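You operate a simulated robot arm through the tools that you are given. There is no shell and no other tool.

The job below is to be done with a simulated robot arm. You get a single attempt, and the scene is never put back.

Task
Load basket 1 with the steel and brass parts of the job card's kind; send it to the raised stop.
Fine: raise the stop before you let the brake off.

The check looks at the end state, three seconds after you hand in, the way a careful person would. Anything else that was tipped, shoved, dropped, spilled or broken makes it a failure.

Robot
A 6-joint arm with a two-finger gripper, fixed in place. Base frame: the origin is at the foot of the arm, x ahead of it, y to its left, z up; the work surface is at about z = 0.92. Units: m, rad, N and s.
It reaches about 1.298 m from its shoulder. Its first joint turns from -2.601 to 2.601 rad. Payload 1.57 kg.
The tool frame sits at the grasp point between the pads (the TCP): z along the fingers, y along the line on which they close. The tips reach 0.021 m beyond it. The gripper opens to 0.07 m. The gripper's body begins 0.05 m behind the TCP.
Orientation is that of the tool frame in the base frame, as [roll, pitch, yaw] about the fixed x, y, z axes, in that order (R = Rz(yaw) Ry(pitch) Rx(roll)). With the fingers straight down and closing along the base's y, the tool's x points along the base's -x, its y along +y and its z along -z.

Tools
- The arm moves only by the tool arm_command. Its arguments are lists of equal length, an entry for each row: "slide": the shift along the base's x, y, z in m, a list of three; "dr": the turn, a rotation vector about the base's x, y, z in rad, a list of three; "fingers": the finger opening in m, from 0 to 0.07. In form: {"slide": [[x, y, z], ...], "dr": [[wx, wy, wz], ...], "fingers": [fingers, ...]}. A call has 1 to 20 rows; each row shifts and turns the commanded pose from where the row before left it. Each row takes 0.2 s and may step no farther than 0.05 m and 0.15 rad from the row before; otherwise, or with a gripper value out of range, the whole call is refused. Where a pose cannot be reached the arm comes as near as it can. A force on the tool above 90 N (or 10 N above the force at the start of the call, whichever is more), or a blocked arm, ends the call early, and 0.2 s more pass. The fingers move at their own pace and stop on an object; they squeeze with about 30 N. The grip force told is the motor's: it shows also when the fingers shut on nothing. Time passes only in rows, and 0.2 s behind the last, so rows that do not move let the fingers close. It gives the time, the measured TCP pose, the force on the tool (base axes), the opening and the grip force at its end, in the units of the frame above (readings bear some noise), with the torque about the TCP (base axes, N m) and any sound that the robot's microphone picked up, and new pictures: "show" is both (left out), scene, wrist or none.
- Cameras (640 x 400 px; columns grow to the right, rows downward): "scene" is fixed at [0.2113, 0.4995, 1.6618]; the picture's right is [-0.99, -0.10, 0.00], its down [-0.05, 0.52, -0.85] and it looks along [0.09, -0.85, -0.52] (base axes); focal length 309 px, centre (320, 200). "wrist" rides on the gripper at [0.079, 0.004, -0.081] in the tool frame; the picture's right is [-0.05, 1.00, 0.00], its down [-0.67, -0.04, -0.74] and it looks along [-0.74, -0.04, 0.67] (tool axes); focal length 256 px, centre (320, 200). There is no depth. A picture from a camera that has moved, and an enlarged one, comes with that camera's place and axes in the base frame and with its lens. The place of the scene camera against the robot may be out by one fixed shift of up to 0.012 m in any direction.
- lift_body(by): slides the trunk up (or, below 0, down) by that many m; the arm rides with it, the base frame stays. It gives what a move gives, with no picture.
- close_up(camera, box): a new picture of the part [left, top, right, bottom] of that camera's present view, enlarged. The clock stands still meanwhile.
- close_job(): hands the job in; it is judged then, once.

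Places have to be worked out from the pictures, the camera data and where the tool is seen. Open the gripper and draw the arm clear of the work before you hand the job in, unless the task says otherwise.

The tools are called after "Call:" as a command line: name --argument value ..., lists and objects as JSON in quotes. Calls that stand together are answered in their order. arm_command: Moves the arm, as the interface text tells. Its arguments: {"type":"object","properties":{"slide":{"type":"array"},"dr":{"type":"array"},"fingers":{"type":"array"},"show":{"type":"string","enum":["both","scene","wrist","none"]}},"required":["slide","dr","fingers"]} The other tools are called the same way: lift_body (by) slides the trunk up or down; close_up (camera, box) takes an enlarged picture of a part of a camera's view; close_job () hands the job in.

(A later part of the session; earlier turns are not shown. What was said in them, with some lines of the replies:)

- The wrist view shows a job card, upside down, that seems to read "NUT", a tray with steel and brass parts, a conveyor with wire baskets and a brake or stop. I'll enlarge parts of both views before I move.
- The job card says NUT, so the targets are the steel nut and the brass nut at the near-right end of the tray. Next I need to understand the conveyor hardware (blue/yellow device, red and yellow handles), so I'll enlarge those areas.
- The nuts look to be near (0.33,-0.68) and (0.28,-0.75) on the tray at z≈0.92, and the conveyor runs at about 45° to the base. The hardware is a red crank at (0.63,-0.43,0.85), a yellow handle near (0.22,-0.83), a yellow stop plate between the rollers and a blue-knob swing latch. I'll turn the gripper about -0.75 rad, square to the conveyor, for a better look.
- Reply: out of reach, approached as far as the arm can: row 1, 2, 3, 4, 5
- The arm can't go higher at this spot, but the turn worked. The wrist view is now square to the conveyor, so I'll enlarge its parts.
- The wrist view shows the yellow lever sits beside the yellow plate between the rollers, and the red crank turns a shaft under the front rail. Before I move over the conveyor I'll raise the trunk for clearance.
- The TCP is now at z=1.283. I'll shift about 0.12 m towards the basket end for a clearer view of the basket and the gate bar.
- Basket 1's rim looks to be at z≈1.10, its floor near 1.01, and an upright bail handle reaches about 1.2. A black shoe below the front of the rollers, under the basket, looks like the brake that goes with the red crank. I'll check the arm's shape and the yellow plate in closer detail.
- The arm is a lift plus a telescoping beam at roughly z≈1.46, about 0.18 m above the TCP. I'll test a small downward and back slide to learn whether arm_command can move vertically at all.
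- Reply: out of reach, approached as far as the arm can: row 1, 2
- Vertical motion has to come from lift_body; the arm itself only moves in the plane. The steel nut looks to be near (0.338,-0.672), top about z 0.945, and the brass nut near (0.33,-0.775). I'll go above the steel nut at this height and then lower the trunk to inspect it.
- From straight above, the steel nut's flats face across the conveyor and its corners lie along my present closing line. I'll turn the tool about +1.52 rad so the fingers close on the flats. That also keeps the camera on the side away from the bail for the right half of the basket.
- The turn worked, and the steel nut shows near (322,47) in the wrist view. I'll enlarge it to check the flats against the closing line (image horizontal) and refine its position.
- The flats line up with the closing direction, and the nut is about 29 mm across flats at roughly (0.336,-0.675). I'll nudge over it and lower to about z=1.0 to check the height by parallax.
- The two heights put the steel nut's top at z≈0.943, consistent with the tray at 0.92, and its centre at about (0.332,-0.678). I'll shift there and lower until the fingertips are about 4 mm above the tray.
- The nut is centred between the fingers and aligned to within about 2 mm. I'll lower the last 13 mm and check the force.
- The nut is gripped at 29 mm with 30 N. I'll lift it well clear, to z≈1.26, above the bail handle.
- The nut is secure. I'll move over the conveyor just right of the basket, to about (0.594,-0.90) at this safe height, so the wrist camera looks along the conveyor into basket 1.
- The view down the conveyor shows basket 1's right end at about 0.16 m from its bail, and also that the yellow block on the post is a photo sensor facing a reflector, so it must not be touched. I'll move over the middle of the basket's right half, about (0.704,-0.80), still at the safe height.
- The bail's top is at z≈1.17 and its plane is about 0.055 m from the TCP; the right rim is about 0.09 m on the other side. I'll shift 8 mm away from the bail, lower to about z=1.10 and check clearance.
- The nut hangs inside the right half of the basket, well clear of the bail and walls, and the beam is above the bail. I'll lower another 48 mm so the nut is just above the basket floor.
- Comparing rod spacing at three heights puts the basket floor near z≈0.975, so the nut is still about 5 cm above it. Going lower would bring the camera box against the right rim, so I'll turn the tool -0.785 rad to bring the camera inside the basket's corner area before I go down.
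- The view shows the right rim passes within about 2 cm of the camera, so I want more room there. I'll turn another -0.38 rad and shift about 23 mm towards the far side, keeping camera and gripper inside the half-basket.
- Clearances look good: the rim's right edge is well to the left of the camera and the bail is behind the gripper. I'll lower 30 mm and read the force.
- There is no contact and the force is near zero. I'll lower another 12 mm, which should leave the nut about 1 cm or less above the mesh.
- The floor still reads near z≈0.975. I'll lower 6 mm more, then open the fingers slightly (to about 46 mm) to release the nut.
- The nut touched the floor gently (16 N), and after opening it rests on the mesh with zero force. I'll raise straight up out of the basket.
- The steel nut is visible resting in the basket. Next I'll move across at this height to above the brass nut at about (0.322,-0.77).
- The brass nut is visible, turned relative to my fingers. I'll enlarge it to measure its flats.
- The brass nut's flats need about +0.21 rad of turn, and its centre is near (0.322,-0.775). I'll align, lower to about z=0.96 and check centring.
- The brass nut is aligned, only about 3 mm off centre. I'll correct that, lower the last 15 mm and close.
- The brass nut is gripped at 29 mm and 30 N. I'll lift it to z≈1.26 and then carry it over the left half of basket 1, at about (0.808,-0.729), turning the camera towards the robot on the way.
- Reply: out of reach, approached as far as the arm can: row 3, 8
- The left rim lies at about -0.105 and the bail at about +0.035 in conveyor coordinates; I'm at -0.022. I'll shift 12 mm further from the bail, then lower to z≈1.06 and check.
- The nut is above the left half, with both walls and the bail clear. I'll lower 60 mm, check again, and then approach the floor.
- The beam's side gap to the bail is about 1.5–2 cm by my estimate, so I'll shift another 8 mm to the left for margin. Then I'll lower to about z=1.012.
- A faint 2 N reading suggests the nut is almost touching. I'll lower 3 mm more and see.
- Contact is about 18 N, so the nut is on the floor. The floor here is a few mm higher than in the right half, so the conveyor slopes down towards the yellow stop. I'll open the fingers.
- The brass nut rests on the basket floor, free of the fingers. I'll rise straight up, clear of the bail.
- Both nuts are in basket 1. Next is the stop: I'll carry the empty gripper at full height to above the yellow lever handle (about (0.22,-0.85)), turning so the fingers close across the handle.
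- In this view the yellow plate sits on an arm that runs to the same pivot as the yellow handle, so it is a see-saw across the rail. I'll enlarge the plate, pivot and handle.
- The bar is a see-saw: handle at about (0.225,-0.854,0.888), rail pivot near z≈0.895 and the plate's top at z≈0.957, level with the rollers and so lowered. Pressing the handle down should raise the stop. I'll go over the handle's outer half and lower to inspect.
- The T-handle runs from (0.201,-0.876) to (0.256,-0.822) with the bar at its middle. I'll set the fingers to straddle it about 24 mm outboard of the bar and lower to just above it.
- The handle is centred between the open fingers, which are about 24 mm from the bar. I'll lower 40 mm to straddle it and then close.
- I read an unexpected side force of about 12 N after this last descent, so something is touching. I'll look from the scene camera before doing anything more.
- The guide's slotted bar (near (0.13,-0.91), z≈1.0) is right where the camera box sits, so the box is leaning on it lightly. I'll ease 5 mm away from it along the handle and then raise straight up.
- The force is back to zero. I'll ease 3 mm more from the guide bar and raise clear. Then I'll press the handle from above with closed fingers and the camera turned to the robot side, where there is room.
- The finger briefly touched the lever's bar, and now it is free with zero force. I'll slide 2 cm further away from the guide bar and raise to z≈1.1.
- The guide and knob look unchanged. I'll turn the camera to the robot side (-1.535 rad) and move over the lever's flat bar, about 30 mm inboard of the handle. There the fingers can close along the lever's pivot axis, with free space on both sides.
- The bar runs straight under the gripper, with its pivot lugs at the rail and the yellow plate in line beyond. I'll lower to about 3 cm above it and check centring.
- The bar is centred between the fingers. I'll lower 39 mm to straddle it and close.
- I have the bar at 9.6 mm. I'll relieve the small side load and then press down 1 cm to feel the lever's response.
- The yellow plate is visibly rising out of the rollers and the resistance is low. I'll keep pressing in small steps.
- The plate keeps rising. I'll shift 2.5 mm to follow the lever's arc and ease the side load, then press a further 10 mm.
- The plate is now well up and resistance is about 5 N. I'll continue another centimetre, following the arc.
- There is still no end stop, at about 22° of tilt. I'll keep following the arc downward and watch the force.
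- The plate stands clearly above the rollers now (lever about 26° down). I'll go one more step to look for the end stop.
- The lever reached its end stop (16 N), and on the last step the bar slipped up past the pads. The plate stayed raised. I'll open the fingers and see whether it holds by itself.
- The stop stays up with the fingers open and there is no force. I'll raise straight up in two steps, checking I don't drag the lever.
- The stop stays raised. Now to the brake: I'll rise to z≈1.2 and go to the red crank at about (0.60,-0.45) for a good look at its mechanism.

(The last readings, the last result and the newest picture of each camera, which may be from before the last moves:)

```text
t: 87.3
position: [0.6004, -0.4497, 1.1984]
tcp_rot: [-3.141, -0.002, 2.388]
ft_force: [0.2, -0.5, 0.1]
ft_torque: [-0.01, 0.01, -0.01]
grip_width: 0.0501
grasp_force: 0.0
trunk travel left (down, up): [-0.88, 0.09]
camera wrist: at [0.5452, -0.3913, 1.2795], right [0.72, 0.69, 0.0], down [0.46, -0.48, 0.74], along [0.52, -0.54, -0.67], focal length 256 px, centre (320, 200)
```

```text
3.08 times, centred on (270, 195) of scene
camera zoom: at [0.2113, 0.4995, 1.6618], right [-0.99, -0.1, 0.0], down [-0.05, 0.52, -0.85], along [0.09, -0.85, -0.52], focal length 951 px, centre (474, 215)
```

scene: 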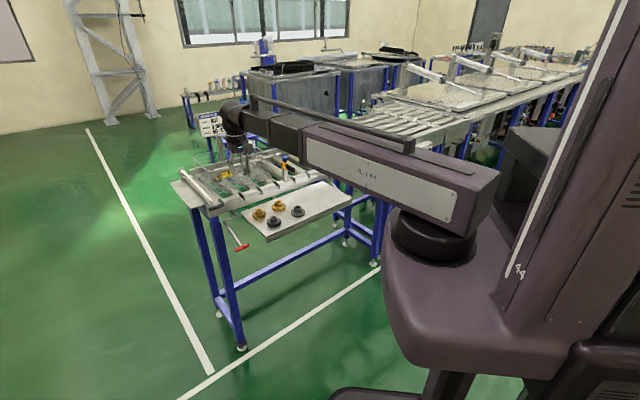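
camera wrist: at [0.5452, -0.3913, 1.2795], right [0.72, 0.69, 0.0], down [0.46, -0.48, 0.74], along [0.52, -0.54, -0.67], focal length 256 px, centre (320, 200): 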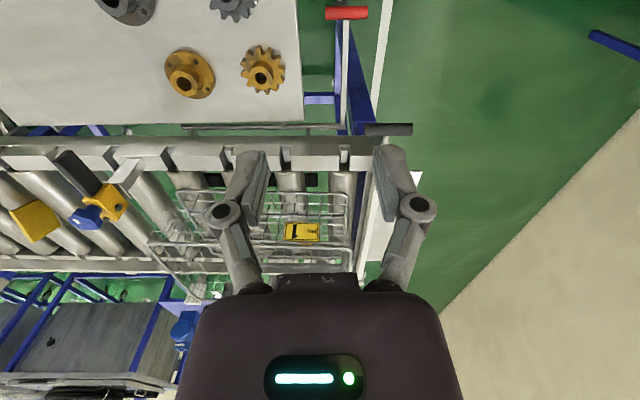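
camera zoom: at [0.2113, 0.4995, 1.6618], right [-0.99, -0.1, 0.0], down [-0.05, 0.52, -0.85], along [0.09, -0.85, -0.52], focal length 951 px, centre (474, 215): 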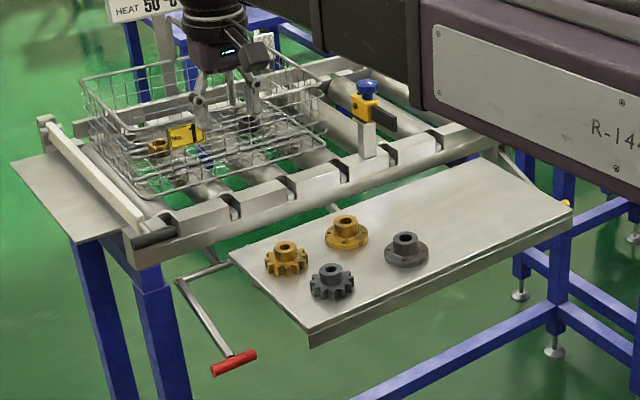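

The red crank turns a shaft under the front rail whose arms reach inward to the black brake shoe below the rollers under the basket. The handle hangs low at (0.634,-0.429,0.852), so lifting it should drop the shoe and free the rollers. I'll grip its flat arm about 3 cm inboard of the handle, just as I did with the yellow one.

Call:
arm_command --slide '[[0.0276, -0.0001, 0], [0.0276, 0.0, 0]]' --dr '[[0, 0, 0], [0, 0, 0]]' --fingers '[0.045, 0.045]' --show "none"

Call:
lift_body --by -0.24

Call:
close_up --camera "wrist" --box '[160, 0, 480, 240]'

Call:
close_up --camera "scene" --box '[200, 150, 320, 260]'

```text
t: 88.0
position: [0.6564, -0.4502, 1.1983]
tcp_rot: [3.141, -0.001, 2.39]
ft_force: [0.0, -0.9, -0.2]
ft_torque: [0.04, -0.01, 0.01]
grip_width: 0.0453
grasp_force: 0.0
trunk travel left (down, up): [-0.88, 0.09]
```

```text
t: 90.5
position: [0.6552, -0.45, 0.9581]
tcp_rot: [-3.14, 0.0, 2.39]
ft_force: [0.6, -0.7, -0.5]
ft_torque: [-0.04, 0.01, -0.05]
grip_width: 0.0451
grasp_force: 0.1
trunk travel left (down, up): [-0.64, 0.33]
```

```text
1.67 times, centred on (320, 120) of wrist
camera zoom: at [0.6007, -0.3912, 1.0395], right [0.72, 0.69, 0.0], down [0.46, -0.48, 0.74], along [0.52, -0.54, -0.67], focal length 427 px, centre (320, 333)
```

zoom: 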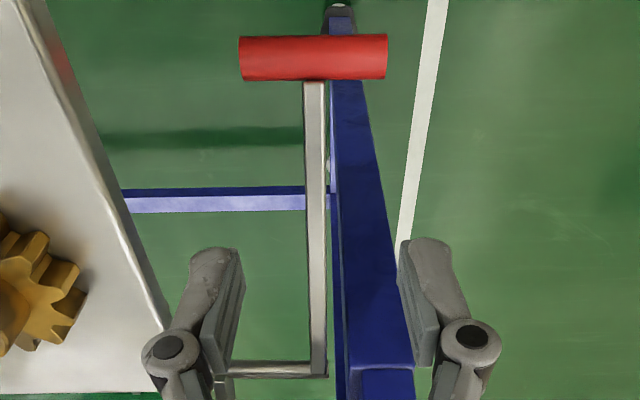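

```text
3.64 times, centred on (260, 205) of scene
camera zoom: at [0.2113, 0.4995, 1.6618], right [-0.99, -0.1, 0.0], down [-0.05, 0.52, -0.85], along [0.09, -0.85, -0.52], focal length 1124 px, centre (538, 182)
```

zoom: 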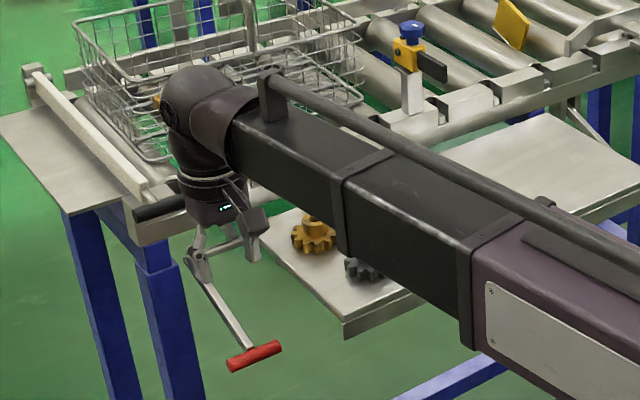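

The crank arm is nearly centred; the tray edge is about 6 cm to one side. I'll correct 2.5 mm, lower to straddle the arm and close.

Call:
arm_command --slide '[[-0.0017, -0.0018, 0]]' --dr '[[0, 0, 0]]' --fingers '[0.045]' --show "none"

Call:
lift_body --by -0.06

Call:
close_up --camera "wrist" --box '[160, 0, 480, 240]'

```text
t: 90.8
position: [0.6529, -0.4501, 0.9582]
tcp_rot: [-3.14, -0.001, 2.389]
ft_force: [-0.5, 0.4, -0.1]
ft_torque: [-0.01, 0.01, 0.0]
grip_width: 0.0453
grasp_force: 0.1
trunk travel left (down, up): [-0.64, 0.33]
```

```text
t: 91.8
position: [0.6531, -0.4506, 0.8983]
tcp_rot: [3.14, 0.0, 2.39]
ft_force: [0.0, -0.5, -0.3]
ft_torque: [0.02, -0.01, 0.0]
grip_width: 0.0451
grasp_force: 0.1
trunk travel left (down, up): [-0.58, 0.39]
```

```text
1.67 times, centred on (320, 120) of wrist
camera zoom: at [0.5989, -0.3928, 0.9795], right [0.72, 0.69, 0.0], down [0.46, -0.48, 0.74], along [0.52, -0.54, -0.67], focal length 427 px, centre (320, 333)
```

zoom: 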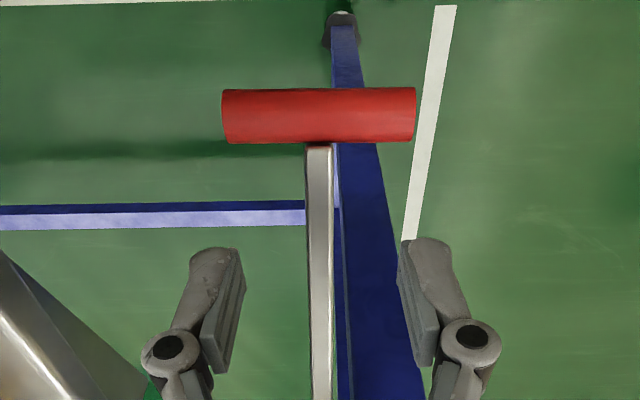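

The arm is centred. I'll lower the remaining 37 mm and close on it.

Call:
lift_body --by -0.037

Call:
arm_command --slide '[[0, 0, 0], [0, 0, 0], [0, 0, 0], [0, 0, 0]]' --dr '[[0, 0, 0], [0, 0, 0], [0, 0, 0], [0, 0, 0]]' --fingers '[0.03, 0.015, 0.0, 0.0]' --show "wrist"

```text
t: 92.7
position: [0.6543, -0.4517, 0.8619]
tcp_rot: [-3.141, 0.0, 2.389]
ft_force: [0.0, -0.6, -0.2]
ft_torque: [0.0, 0.01, -0.04]
grip_width: 0.0449
grasp_force: 0.0
trunk travel left (down, up): [-0.543, 0.427]
```

```text
t: 93.7
position: [0.6541, -0.4525, 0.8615]
tcp_rot: [-3.141, 0.0, 2.387]
ft_force: [0.2, 0.0, 0.8]
ft_torque: [0.11, -0.06, -0.54]
grip_width: 0.0103
grasp_force: 32.3
trunk travel left (down, up): [-0.543, 0.427]
camera wrist: at [0.599, -0.3929, 0.9425], right [0.72, 0.69, 0.0], down [0.46, -0.48, 0.74], along [0.52, -0.54, -0.67], focal length 256 px, centre (320, 200)
```

wrist: 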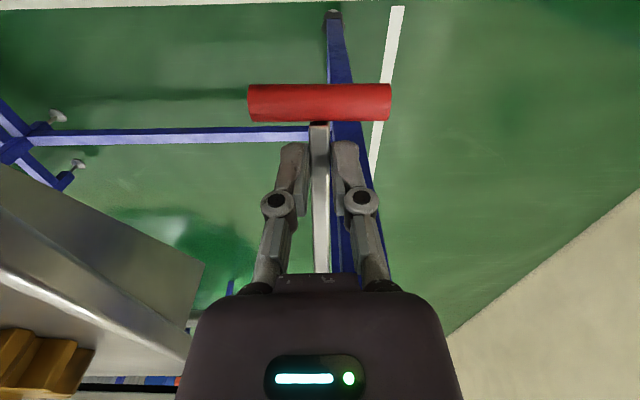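

I hold the brake arm at 10 mm. Before lifting, the stop is up and both nuts are in the basket. I'll lift 1 cm and feel the response.

Call:
lift_body --by 0.01

Call:
close_up --camera "scene" --box '[180, 120, 360, 260]'

```text
t: 94.2
position: [0.6532, -0.4511, 0.8724]
tcp_rot: [3.141, -0.003, 2.39]
ft_force: [-8.8, 4.8, -6.0]
ft_torque: [0.42, 0.38, -0.42]
grip_width: 0.0102
grasp_force: 32.2
trunk travel left (down, up): [-0.553, 0.417]
```

```text
2.86 times, centred on (270, 190) of scene
camera zoom: at [0.2113, 0.4995, 1.6618], right [-0.99, -0.1, 0.0], down [-0.05, 0.52, -0.85], along [0.09, -0.85, -0.52], focal length 883 px, centre (463, 229)
```

zoom: 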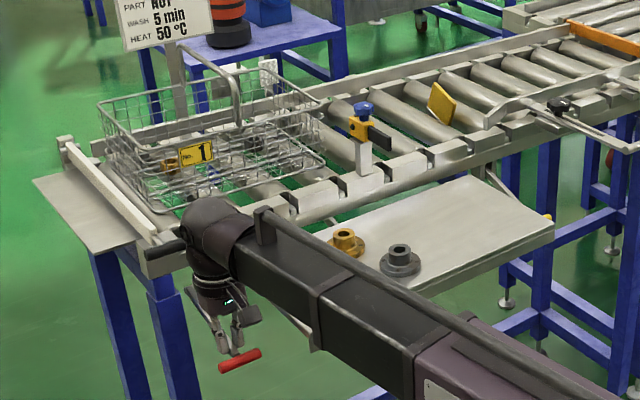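

The arm moves with about 6 N of resistance. I'll follow its arc slightly outward and lift another centimetre.

Call:
arm_command --slide '[[-0.0018, 0.0016, 0]]' --dr '[[0, 0, 0]]' --fingers '[0.0]' --show "none"

Call:
lift_body --by 0.01

Call:
close_up --camera "scene" --box '[180, 120, 360, 260]'

```text
t: 94.6
position: [0.6542, -0.4507, 0.8714]
tcp_rot: [3.141, 0.003, 2.388]
ft_force: [-2.3, -2.1, -4.7]
ft_torque: [0.21, 0.1, -0.49]
grip_width: 0.0103
grasp_force: 31.7
trunk travel left (down, up): [-0.553, 0.417]
```

```text
t: 95.2
position: [0.6524, -0.4496, 0.8818]
tcp_rot: [-3.141, -0.001, 2.388]
ft_force: [-5.2, -2.2, -3.9]
ft_torque: [0.22, 0.26, -0.44]
grip_width: 0.0103
grasp_force: 32.6
trunk travel left (down, up): [-0.563, 0.407]
```

```text
2.86 times, centred on (270, 190) of scene
camera zoom: at [0.2113, 0.4995, 1.6618], right [-0.99, -0.1, 0.0], down [-0.05, 0.52, -0.85], along [0.09, -0.85, -0.52], focal length 883 px, centre (463, 229)
```

zoom: 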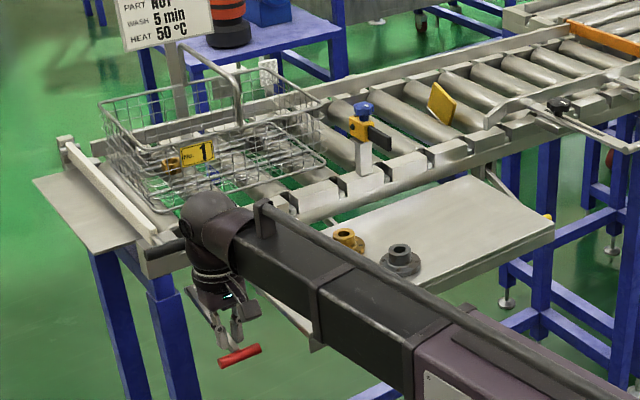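

It's still smooth at about 4 N, and the basket hasn't moved yet. I'll continue lifting along the arc.

Call:
lift_body --by 0.012

Call:
close_up --camera "scene" --box '[180, 120, 360, 260]'

```text
t: 95.8
position: [0.6519, -0.4503, 0.893]
tcp_rot: [3.141, 0.001, 2.388]
ft_force: [-8.9, -3.1, -4.4]
ft_torque: [0.12, 0.35, -0.48]
grip_width: 0.0102
grasp_force: 32.1
trunk travel left (down, up): [-0.575, 0.395]
```

```text
2.86 times, centred on (270, 190) of scene
camera zoom: at [0.2113, 0.4995, 1.6618], right [-0.99, -0.1, 0.0], down [-0.05, 0.52, -0.85], along [0.09, -0.85, -0.52], focal length 883 px, centre (463, 229)
```

zoom: 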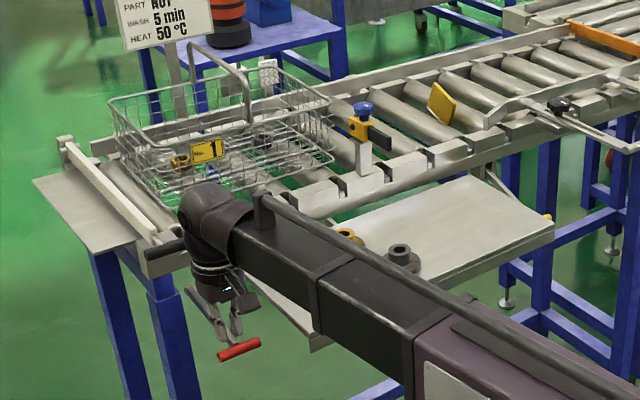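

The basket has started to roll, so the brake is letting go. I'll lift a bit further to release it fully and watch it travel.

Call:
lift_body --by 0.012

Call:
close_up --camera "scene" --box '[180, 120, 360, 260]'

```text
t: 96.4
position: [0.6537, -0.4502, 0.9065]
tcp_rot: [-3.141, 0.002, 2.391]
ft_force: [-0.6, 0.1, -0.6]
ft_torque: [0.0, 0.01, 0.02]
grip_width: 0.0
grasp_force: 28.8
trunk travel left (down, up): [-0.587, 0.383]
```

```text
2.86 times, centred on (270, 190) of scene
camera zoom: at [0.2113, 0.4995, 1.6618], right [-0.99, -0.1, 0.0], down [-0.05, 0.52, -0.85], along [0.09, -0.85, -0.52], focal length 883 px, centre (463, 229)
```

zoom: 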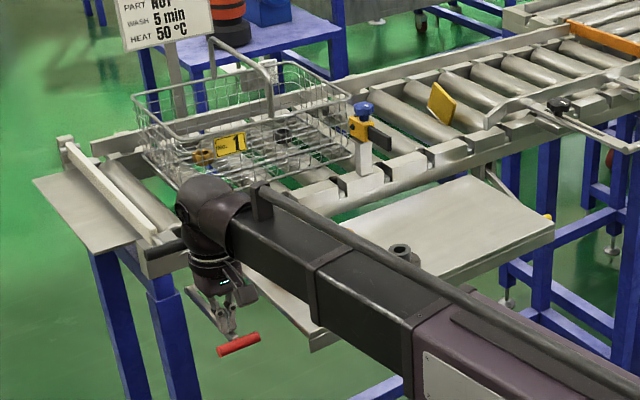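

The fingers slipped off the top of the arm, but the basket is rolling towards the stop. I'll hold still for a second and watch.

Call:
arm_command --slide '[[0, 0, 0], [0, 0, 0], [0, 0, 0], [0, 0, 0], [0, 0, 0]]' --dr '[[0, 0, 0], [0, 0, 0], [0, 0, 0], [0, 0, 0], [0, 0, 0]]' --fingers '[0.0, 0.0, 0.0, 0.0, 0.0]' --show "both"

Call:
close_up --camera "scene" --box '[180, 120, 360, 260]'

```text
t: 97.6
position: [0.652, -0.4496, 0.9055]
tcp_rot: [-3.14, -0.001, 2.387]
ft_force: [0.1, 0.0, 0.6]
ft_torque: [0.01, 0.0, 0.0]
grip_width: 0.0003
grasp_force: 28.9
trunk travel left (down, up): [-0.587, 0.383]
camera wrist: at [0.5974, -0.3913, 0.9865], right [0.72, 0.69, 0.0], down [0.46, -0.48, 0.74], along [0.52, -0.54, -0.67], focal length 256 px, centre (320, 200)
```

scene: 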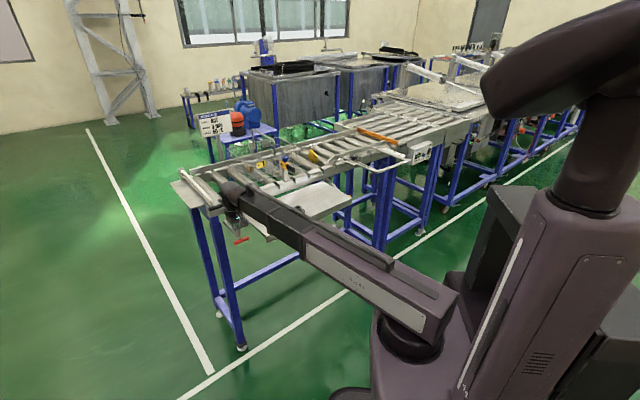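
wrist: 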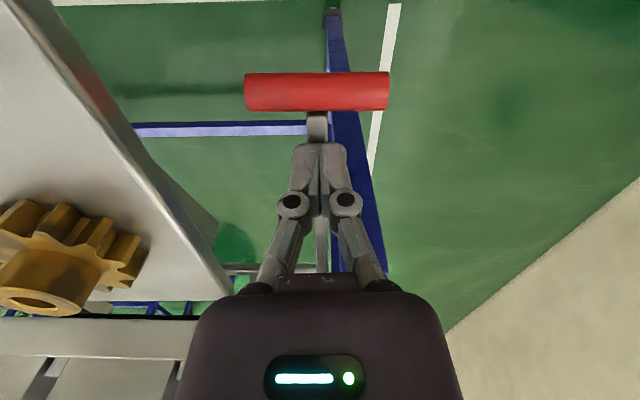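

```text
2.86 times, centred on (270, 190) of scene
camera zoom: at [0.2113, 0.4995, 1.6618], right [-0.99, -0.1, 0.0], down [-0.05, 0.52, -0.85], along [0.09, -0.85, -0.52], focal length 883 px, centre (463, 229)
```

zoom: 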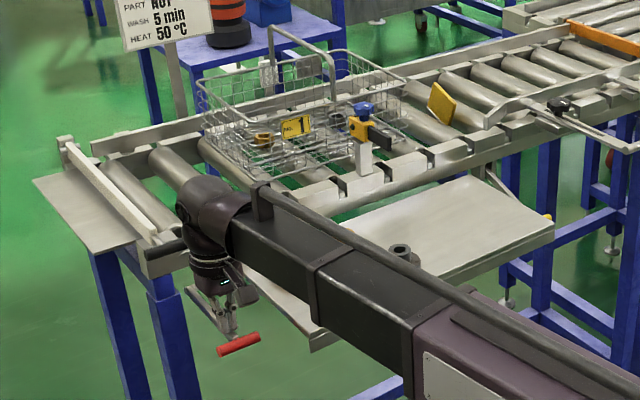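

The basket is rolling steadily past the sensor, and the brake lever stays where I left it. I'll wait further.

Call:
arm_command --slide '[[0, 0, 0], [0, 0, 0], [0, 0, 0], [0, 0, 0], [0, 0, 0], [0, 0, 0], [0, 0, 0]]' --dr '[[0, 0, 0], [0, 0, 0], [0, 0, 0], [0, 0, 0], [0, 0, 0], [0, 0, 0], [0, 0, 0]]' --fingers '[0.0, 0.0, 0.0, 0.0, 0.0, 0.0, 0.0]' --show "none"

Call:
close_up --camera "scene" --box '[220, 110, 380, 230]'

```text
t: 99.2
position: [0.6524, -0.4499, 0.9062]
tcp_rot: [3.141, -0.001, 2.389]
ft_force: [-0.3, -0.7, -0.6]
ft_torque: [0.01, 0.0, 0.01]
grip_width: 0.0
grasp_force: 28.8
trunk travel left (down, up): [-0.587, 0.383]
```

```text
3.33 times, centred on (300, 170) of scene
camera zoom: at [0.2113, 0.4995, 1.6618], right [-0.99, -0.1, 0.0], down [-0.05, 0.52, -0.85], along [0.09, -0.85, -0.52], focal length 1030 px, centre (387, 300)
```

zoom: 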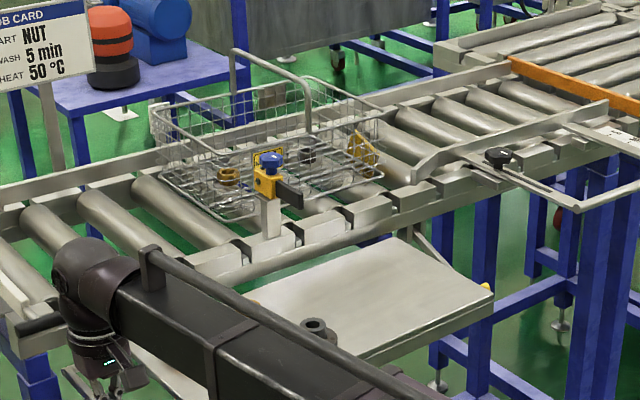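

The basket seems to have arrived at the raised yellow plate. I'll zoom in, wait another second and compare to confirm it is at rest.

Call:
close_up --camera "scene" --box '[255, 120, 345, 190]'

Call:
arm_command --slide '[[0, 0, 0], [0, 0, 0], [0, 0, 0], [0, 0, 0], [0, 0, 0]]' --dr '[[0, 0, 0], [0, 0, 0], [0, 0, 0], [0, 0, 0], [0, 0, 0]]' --fingers '[0.0, 0.0, 0.0, 0.0, 0.0]' --show "none"

Call:
close_up --camera "scene" --box '[255, 120, 345, 190]'

```text
5.71 times, centred on (300, 155) of scene
camera zoom: at [0.2113, 0.4995, 1.6618], right [-0.99, -0.1, 0.0], down [-0.05, 0.52, -0.85], along [0.09, -0.85, -0.52], focal length 1766 px, centre (434, 457)
```

zoom: 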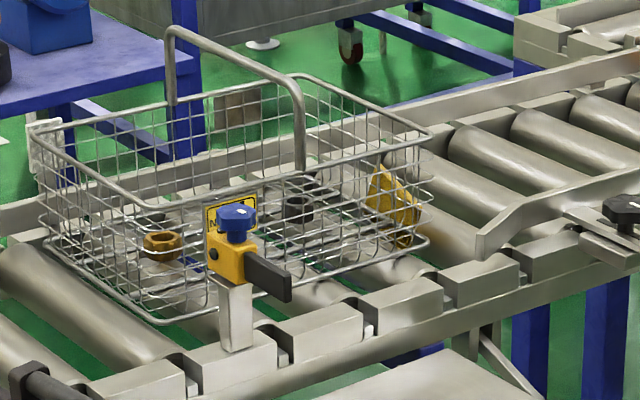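

```text
t: 100.4
position: [0.6514, -0.4492, 0.9051]
tcp_rot: [3.141, 0.002, 2.39]
ft_force: [0.7, -0.6, 0.5]
ft_torque: [0.02, 0.03, 0.0]
grip_width: 0.0001
grasp_force: 28.5
trunk travel left (down, up): [-0.587, 0.383]
```

```text
5.71 times, centred on (300, 155) of scene
camera zoom: at [0.2113, 0.4995, 1.6618], right [-0.99, -0.1, 0.0], down [-0.05, 0.52, -0.85], along [0.09, -0.85, -0.52], focal length 1766 px, centre (434, 457)
```

zoom: 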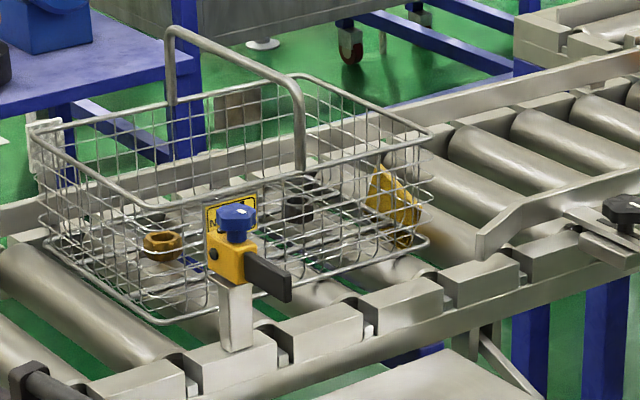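

Both pictures are identical: basket 1 rests against the raised yellow plate with both nuts inside. The brake lever looks to have settled around -5°, so I'll re-grip it and check gently that it's at its "off" end rather than halfway.

Call:
arm_command --slide '[[0, 0, 0], [0, 0, 0], [0, 0, 0]]' --dr '[[0, 0, 0], [0, 0, 0], [0, 0, 0]]' --fingers '[0.03, 0.045, 0.045]' --show "wrist"

Call:
close_up --camera "wrist" --box '[160, 0, 480, 280]'

Call:
close_up --camera "scene" --box '[200, 170, 290, 260]'

```text
t: 101.2
position: [0.6525, -0.4513, 0.9055]
tcp_rot: [3.139, -0.001, 2.391]
ft_force: [-0.5, 0.7, 1.2]
ft_torque: [0.0, 0.01, -0.04]
grip_width: 0.045
grasp_force: 0.1
trunk travel left (down, up): [-0.587, 0.383]
camera wrist: at [0.5974, -0.3913, 0.9865], right [0.72, 0.69, 0.0], down [0.46, -0.48, 0.74], along [0.52, -0.54, -0.67], focal length 256 px, centre (320, 200)
```

wrist: 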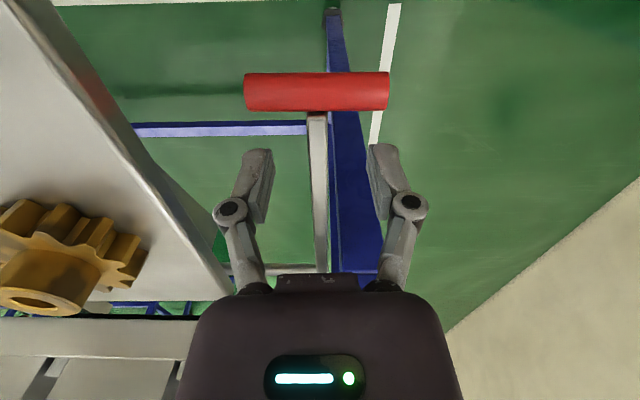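

```text
1.43 times, centred on (320, 140) of wrist
camera zoom: at [0.5974, -0.3913, 0.9865], right [0.72, 0.69, 0.0], down [0.46, -0.48, 0.74], along [0.52, -0.54, -0.67], focal length 366 px, centre (320, 286)
```

zoom: 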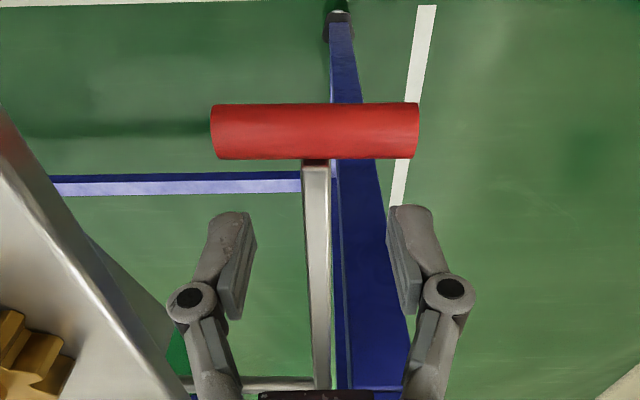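

```text
4.44 times, centred on (245, 215) of scene
camera zoom: at [0.2113, 0.4995, 1.6618], right [-0.99, -0.1, 0.0], down [-0.05, 0.52, -0.85], along [0.09, -0.85, -0.52], focal length 1374 px, centre (653, 133)
```

zoom: 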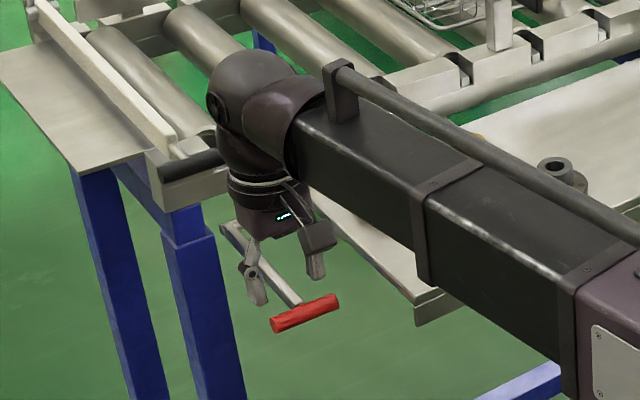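

The handle is now at z≈0.885–0.89, roughly horizontal, up from 0.852. I'll lower 20 mm, grip the arm again and lift gently to feel for the end stop.

Call:
lift_body --by -0.022

Call:
arm_command --slide '[[0, 0, 0], [0, 0, 0], [0, 0, 0], [0, 0, 0]]' --dr '[[0, 0, 0], [0, 0, 0], [0, 0, 0], [0, 0, 0]]' --fingers '[0.03, 0.015, 0.0, 0.0]' --show "none"

Call:
lift_body --by 0.006

```text
t: 101.9
position: [0.653, -0.4494, 0.8827]
tcp_rot: [-3.141, 0.001, 2.389]
ft_force: [-0.7, -0.5, -0.5]
ft_torque: [-0.01, -0.01, 0.01]
grip_width: 0.045
grasp_force: 0.0
trunk travel left (down, up): [-0.565, 0.405]
```

```text
t: 102.9
position: [0.652, -0.4498, 0.8827]
tcp_rot: [-3.141, -0.001, 2.388]
ft_force: [-2.8, -4.7, -1.5]
ft_torque: [0.23, -0.4, -0.54]
grip_width: 0.0096
grasp_force: 31.8
trunk travel left (down, up): [-0.565, 0.405]
```

```text
t: 103.5
position: [0.653, -0.45, 0.8885]
tcp_rot: [3.141, -0.001, 2.388]
ft_force: [-11.4, -1.3, -23.5]
ft_torque: [0.4, -0.11, -0.47]
grip_width: 0.0102
grasp_force: 31.8
trunk travel left (down, up): [-0.571, 0.399]
```

The force jumps at once to 23 N, so the brake lever is already at its fully-off end stop. I'll release it here and rise clear.

Call:
arm_command --slide '[[0, 0, 0], [0, 0, 0], [0, 0, 0]]' --dr '[[0, 0, 0], [0, 0, 0], [0, 0, 0]]' --fingers '[0.03, 0.045, 0.045]' --show "none"

Call:
lift_body --by 0.05

Call:
lift_body --by 0.28

Call:
close_up --camera "wrist" --box '[0, 0, 640, 400]'

Call:
close_up --camera "scene" --box '[170, 110, 370, 260]'

```text
t: 104.2
position: [0.6527, -0.4496, 0.8892]
tcp_rot: [-3.14, 0.001, 2.388]
ft_force: [-0.8, 0.2, 0.3]
ft_torque: [-0.02, 0.0, 0.01]
grip_width: 0.0451
grasp_force: 0.2
trunk travel left (down, up): [-0.571, 0.399]
```

```text
t: 105.2
position: [0.6522, -0.4496, 0.9395]
tcp_rot: [-3.141, -0.001, 2.389]
ft_force: [0.2, -0.2, 0.0]
ft_torque: [-0.01, 0.03, -0.02]
grip_width: 0.045
grasp_force: 0.0
trunk travel left (down, up): [-0.621, 0.349]
```

```text
t: 108.0
position: [0.6523, -0.4499, 1.2189]
tcp_rot: [3.141, 0.001, 2.389]
ft_force: [-1.2, -0.1, 0.1]
ft_torque: [0.04, -0.04, -0.05]
grip_width: 0.0449
grasp_force: 0.1
trunk travel left (down, up): [-0.901, 0.069]
```

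```text
1.00 times, centred on (320, 200) of wrist (not enlarged: the box is as wide or as high as the picture)
camera zoom: at [0.5974, -0.3913, 1.3004], right [0.72, 0.69, 0.0], down [0.46, -0.48, 0.74], along [0.52, -0.54, -0.67], focal length 256 px, centre (320, 200)
```

zoom: 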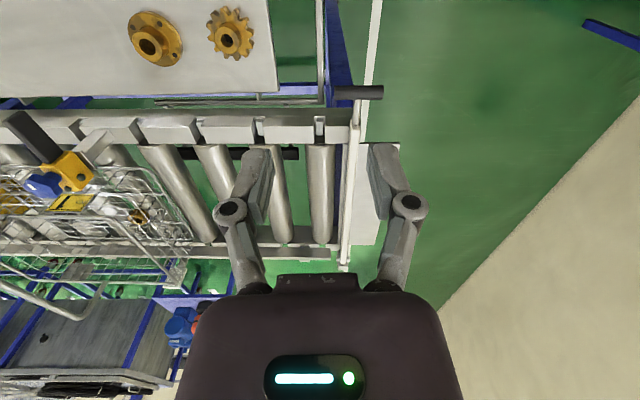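

```text
2.67 times, centred on (270, 185) of scene
camera zoom: at [0.2113, 0.4995, 1.6618], right [-0.99, -0.1, 0.0], down [-0.05, 0.52, -0.85], along [0.09, -0.85, -0.52], focal length 824 px, centre (453, 240)
```

zoom: 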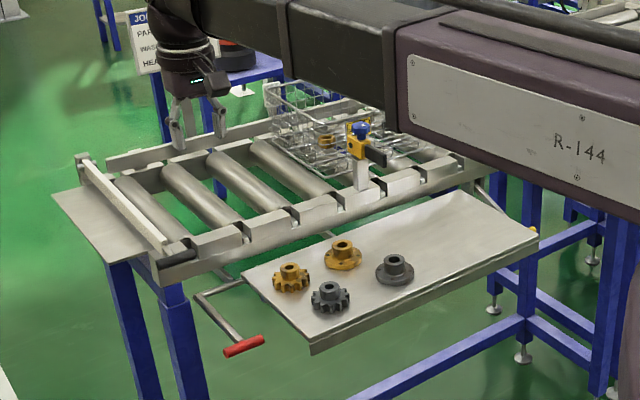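

The lever stays up, the tray's other parts are untouched and the arm is free. I'll open the gripper and draw the arm back, clear of the work, before a last check.

Call:
arm_command --slide '[[-0.012, 0.03, 0], [-0.012, 0.03, 0], [-0.012, 0.03, 0], [-0.012, 0.03, 0], [-0.012, 0.03, 0], [-0.012, 0.03, 0]]' --dr '[[0, 0, 0], [0, 0, 0], [0, 0, 0], [0, 0, 0], [0, 0, 0], [0, 0, 0]]' --fingers '[0.07, 0.07, 0.07, 0.07, 0.07, 0.07]' --show "both"

Call:
close_up --camera "scene" --box '[220, 110, 420, 230]'

Call:
close_up --camera "scene" --box '[255, 120, 345, 190]'

```text
t: 109.4
position: [0.5795, -0.268, 1.2196]
tcp_rot: [-3.14, 0.001, 2.388]
ft_force: [0.2, 1.3, 0.1]
ft_torque: [0.01, -0.02, 0.02]
grip_width: 0.0701
grasp_force: 0.0
trunk travel left (down, up): [-0.901, 0.069]
camera wrist: at [0.5241, -0.2098, 1.3007], right [0.72, 0.69, 0.0], down [0.46, -0.48, 0.75], along [0.52, -0.54, -0.67], focal length 256 px, centre (320, 200)
```

scene: 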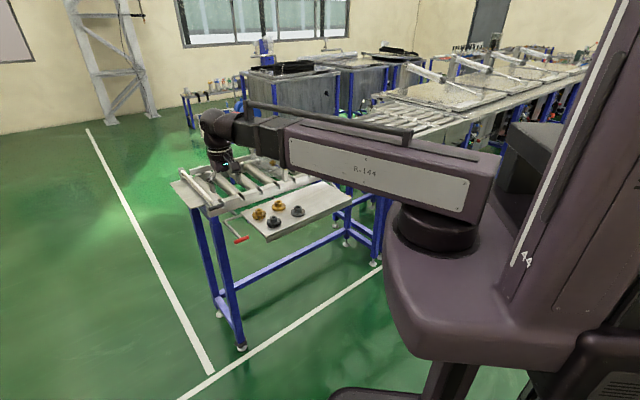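
wrist: 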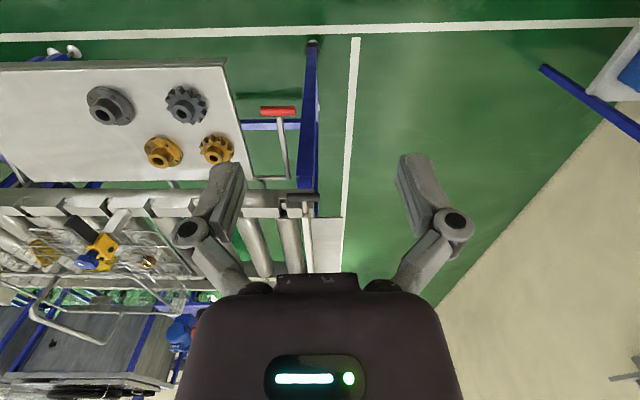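

```text
3.20 times, centred on (320, 170) of scene
camera zoom: at [0.2113, 0.4995, 1.6618], right [-0.99, -0.1, 0.0], down [-0.05, 0.52, -0.85], along [0.09, -0.85, -0.52], focal length 989 px, centre (320, 296)
```

zoom: 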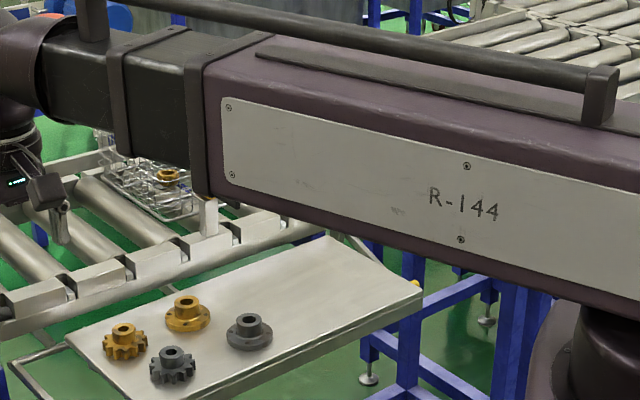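

```text
5.71 times, centred on (300, 155) of scene
camera zoom: at [0.2113, 0.4995, 1.6618], right [-0.99, -0.1, 0.0], down [-0.05, 0.52, -0.85], along [0.09, -0.85, -0.52], focal length 1766 px, centre (434, 457)
```

zoom: 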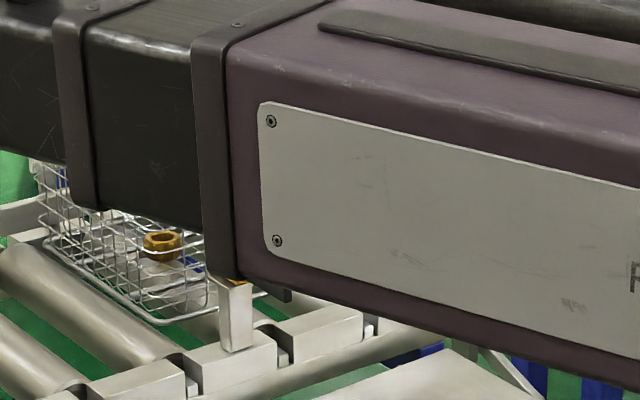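

The beam now blocks the scene camera's line of sight, so I'll use the wrist view to check the basket, the stop and the levers.

Call:
close_up --camera "wrist" --box '[0, 150, 220, 350]'

Call:
close_up --camera "wrist" --box '[60, 60, 360, 250]'

```text
2.00 times, centred on (110, 250) of wrist
camera zoom: at [0.5241, -0.2098, 1.3007], right [0.72, 0.69, 0.0], down [0.46, -0.48, 0.75], along [0.52, -0.54, -0.67], focal length 512 px, centre (740, 100)
```

zoom: 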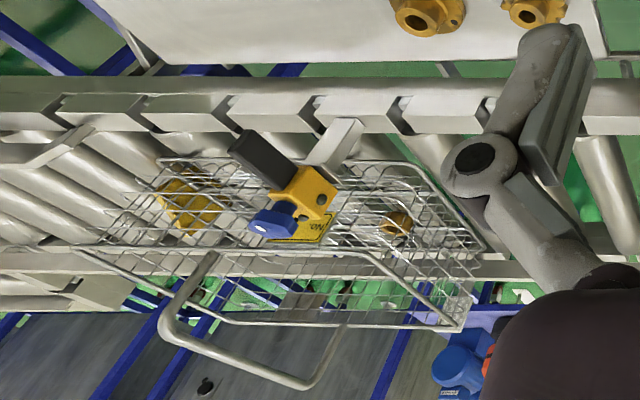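

```text
2.11 times, centred on (210, 155) of wrist
camera zoom: at [0.5241, -0.2098, 1.3007], right [0.72, 0.69, 0.0], down [0.46, -0.48, 0.75], along [0.52, -0.54, -0.67], focal length 539 px, centre (552, 295)
```

zoom: 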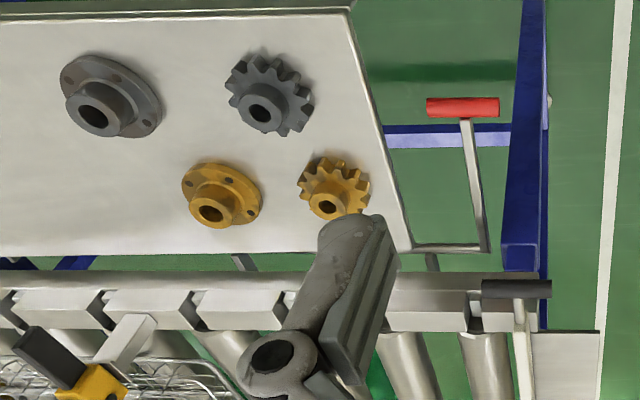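

Everything checks out:
- **Load:** basket 1 is at rest against the raised yellow plate with the steel and brass nuts inside.
- **Levers:** the brake is at its off end and the stop lever is holding.
- **Other parts:** the remaining parts, the sensor and the guide are where they were.
- **Arm:** the gripper is open and clear of the work.

I'll hand the job in.

Call:
close_job

```text
The job is handed in.
```

Basket 1 is loaded with the steel nut and the brass nut and is resting against the raised yellow stop. I handed the job in after the last check, and no verdict has come back.

- **Order:** I put both nuts in the basket first, then raised the stop. I let the brake off only after that.
- **Stop:** pressing the yellow lever down to its end raised the plate, and it held by itself when I let go.
- **Brake:** lifting the red lever freed the basket, which rolled past the sensor to the stop. The lever is at its fully-off end.
- **Contacts:** while lining up on the yellow lever, the wrist camera leaned briefly on the guide's slotted bar, at about 12 N. I backed off, and later pictures show the guide and its knob where they were. A finger also nudged the lever's own bar, which did no visible harm.
- **Slips:** the fingers slipped off each lever's bar once, both times with the lever already at its end.
- **Left as found:** the two gears, the two flanged parts and the sensor were not touched. The gripper is open and the arm is drawn back clear of the work.
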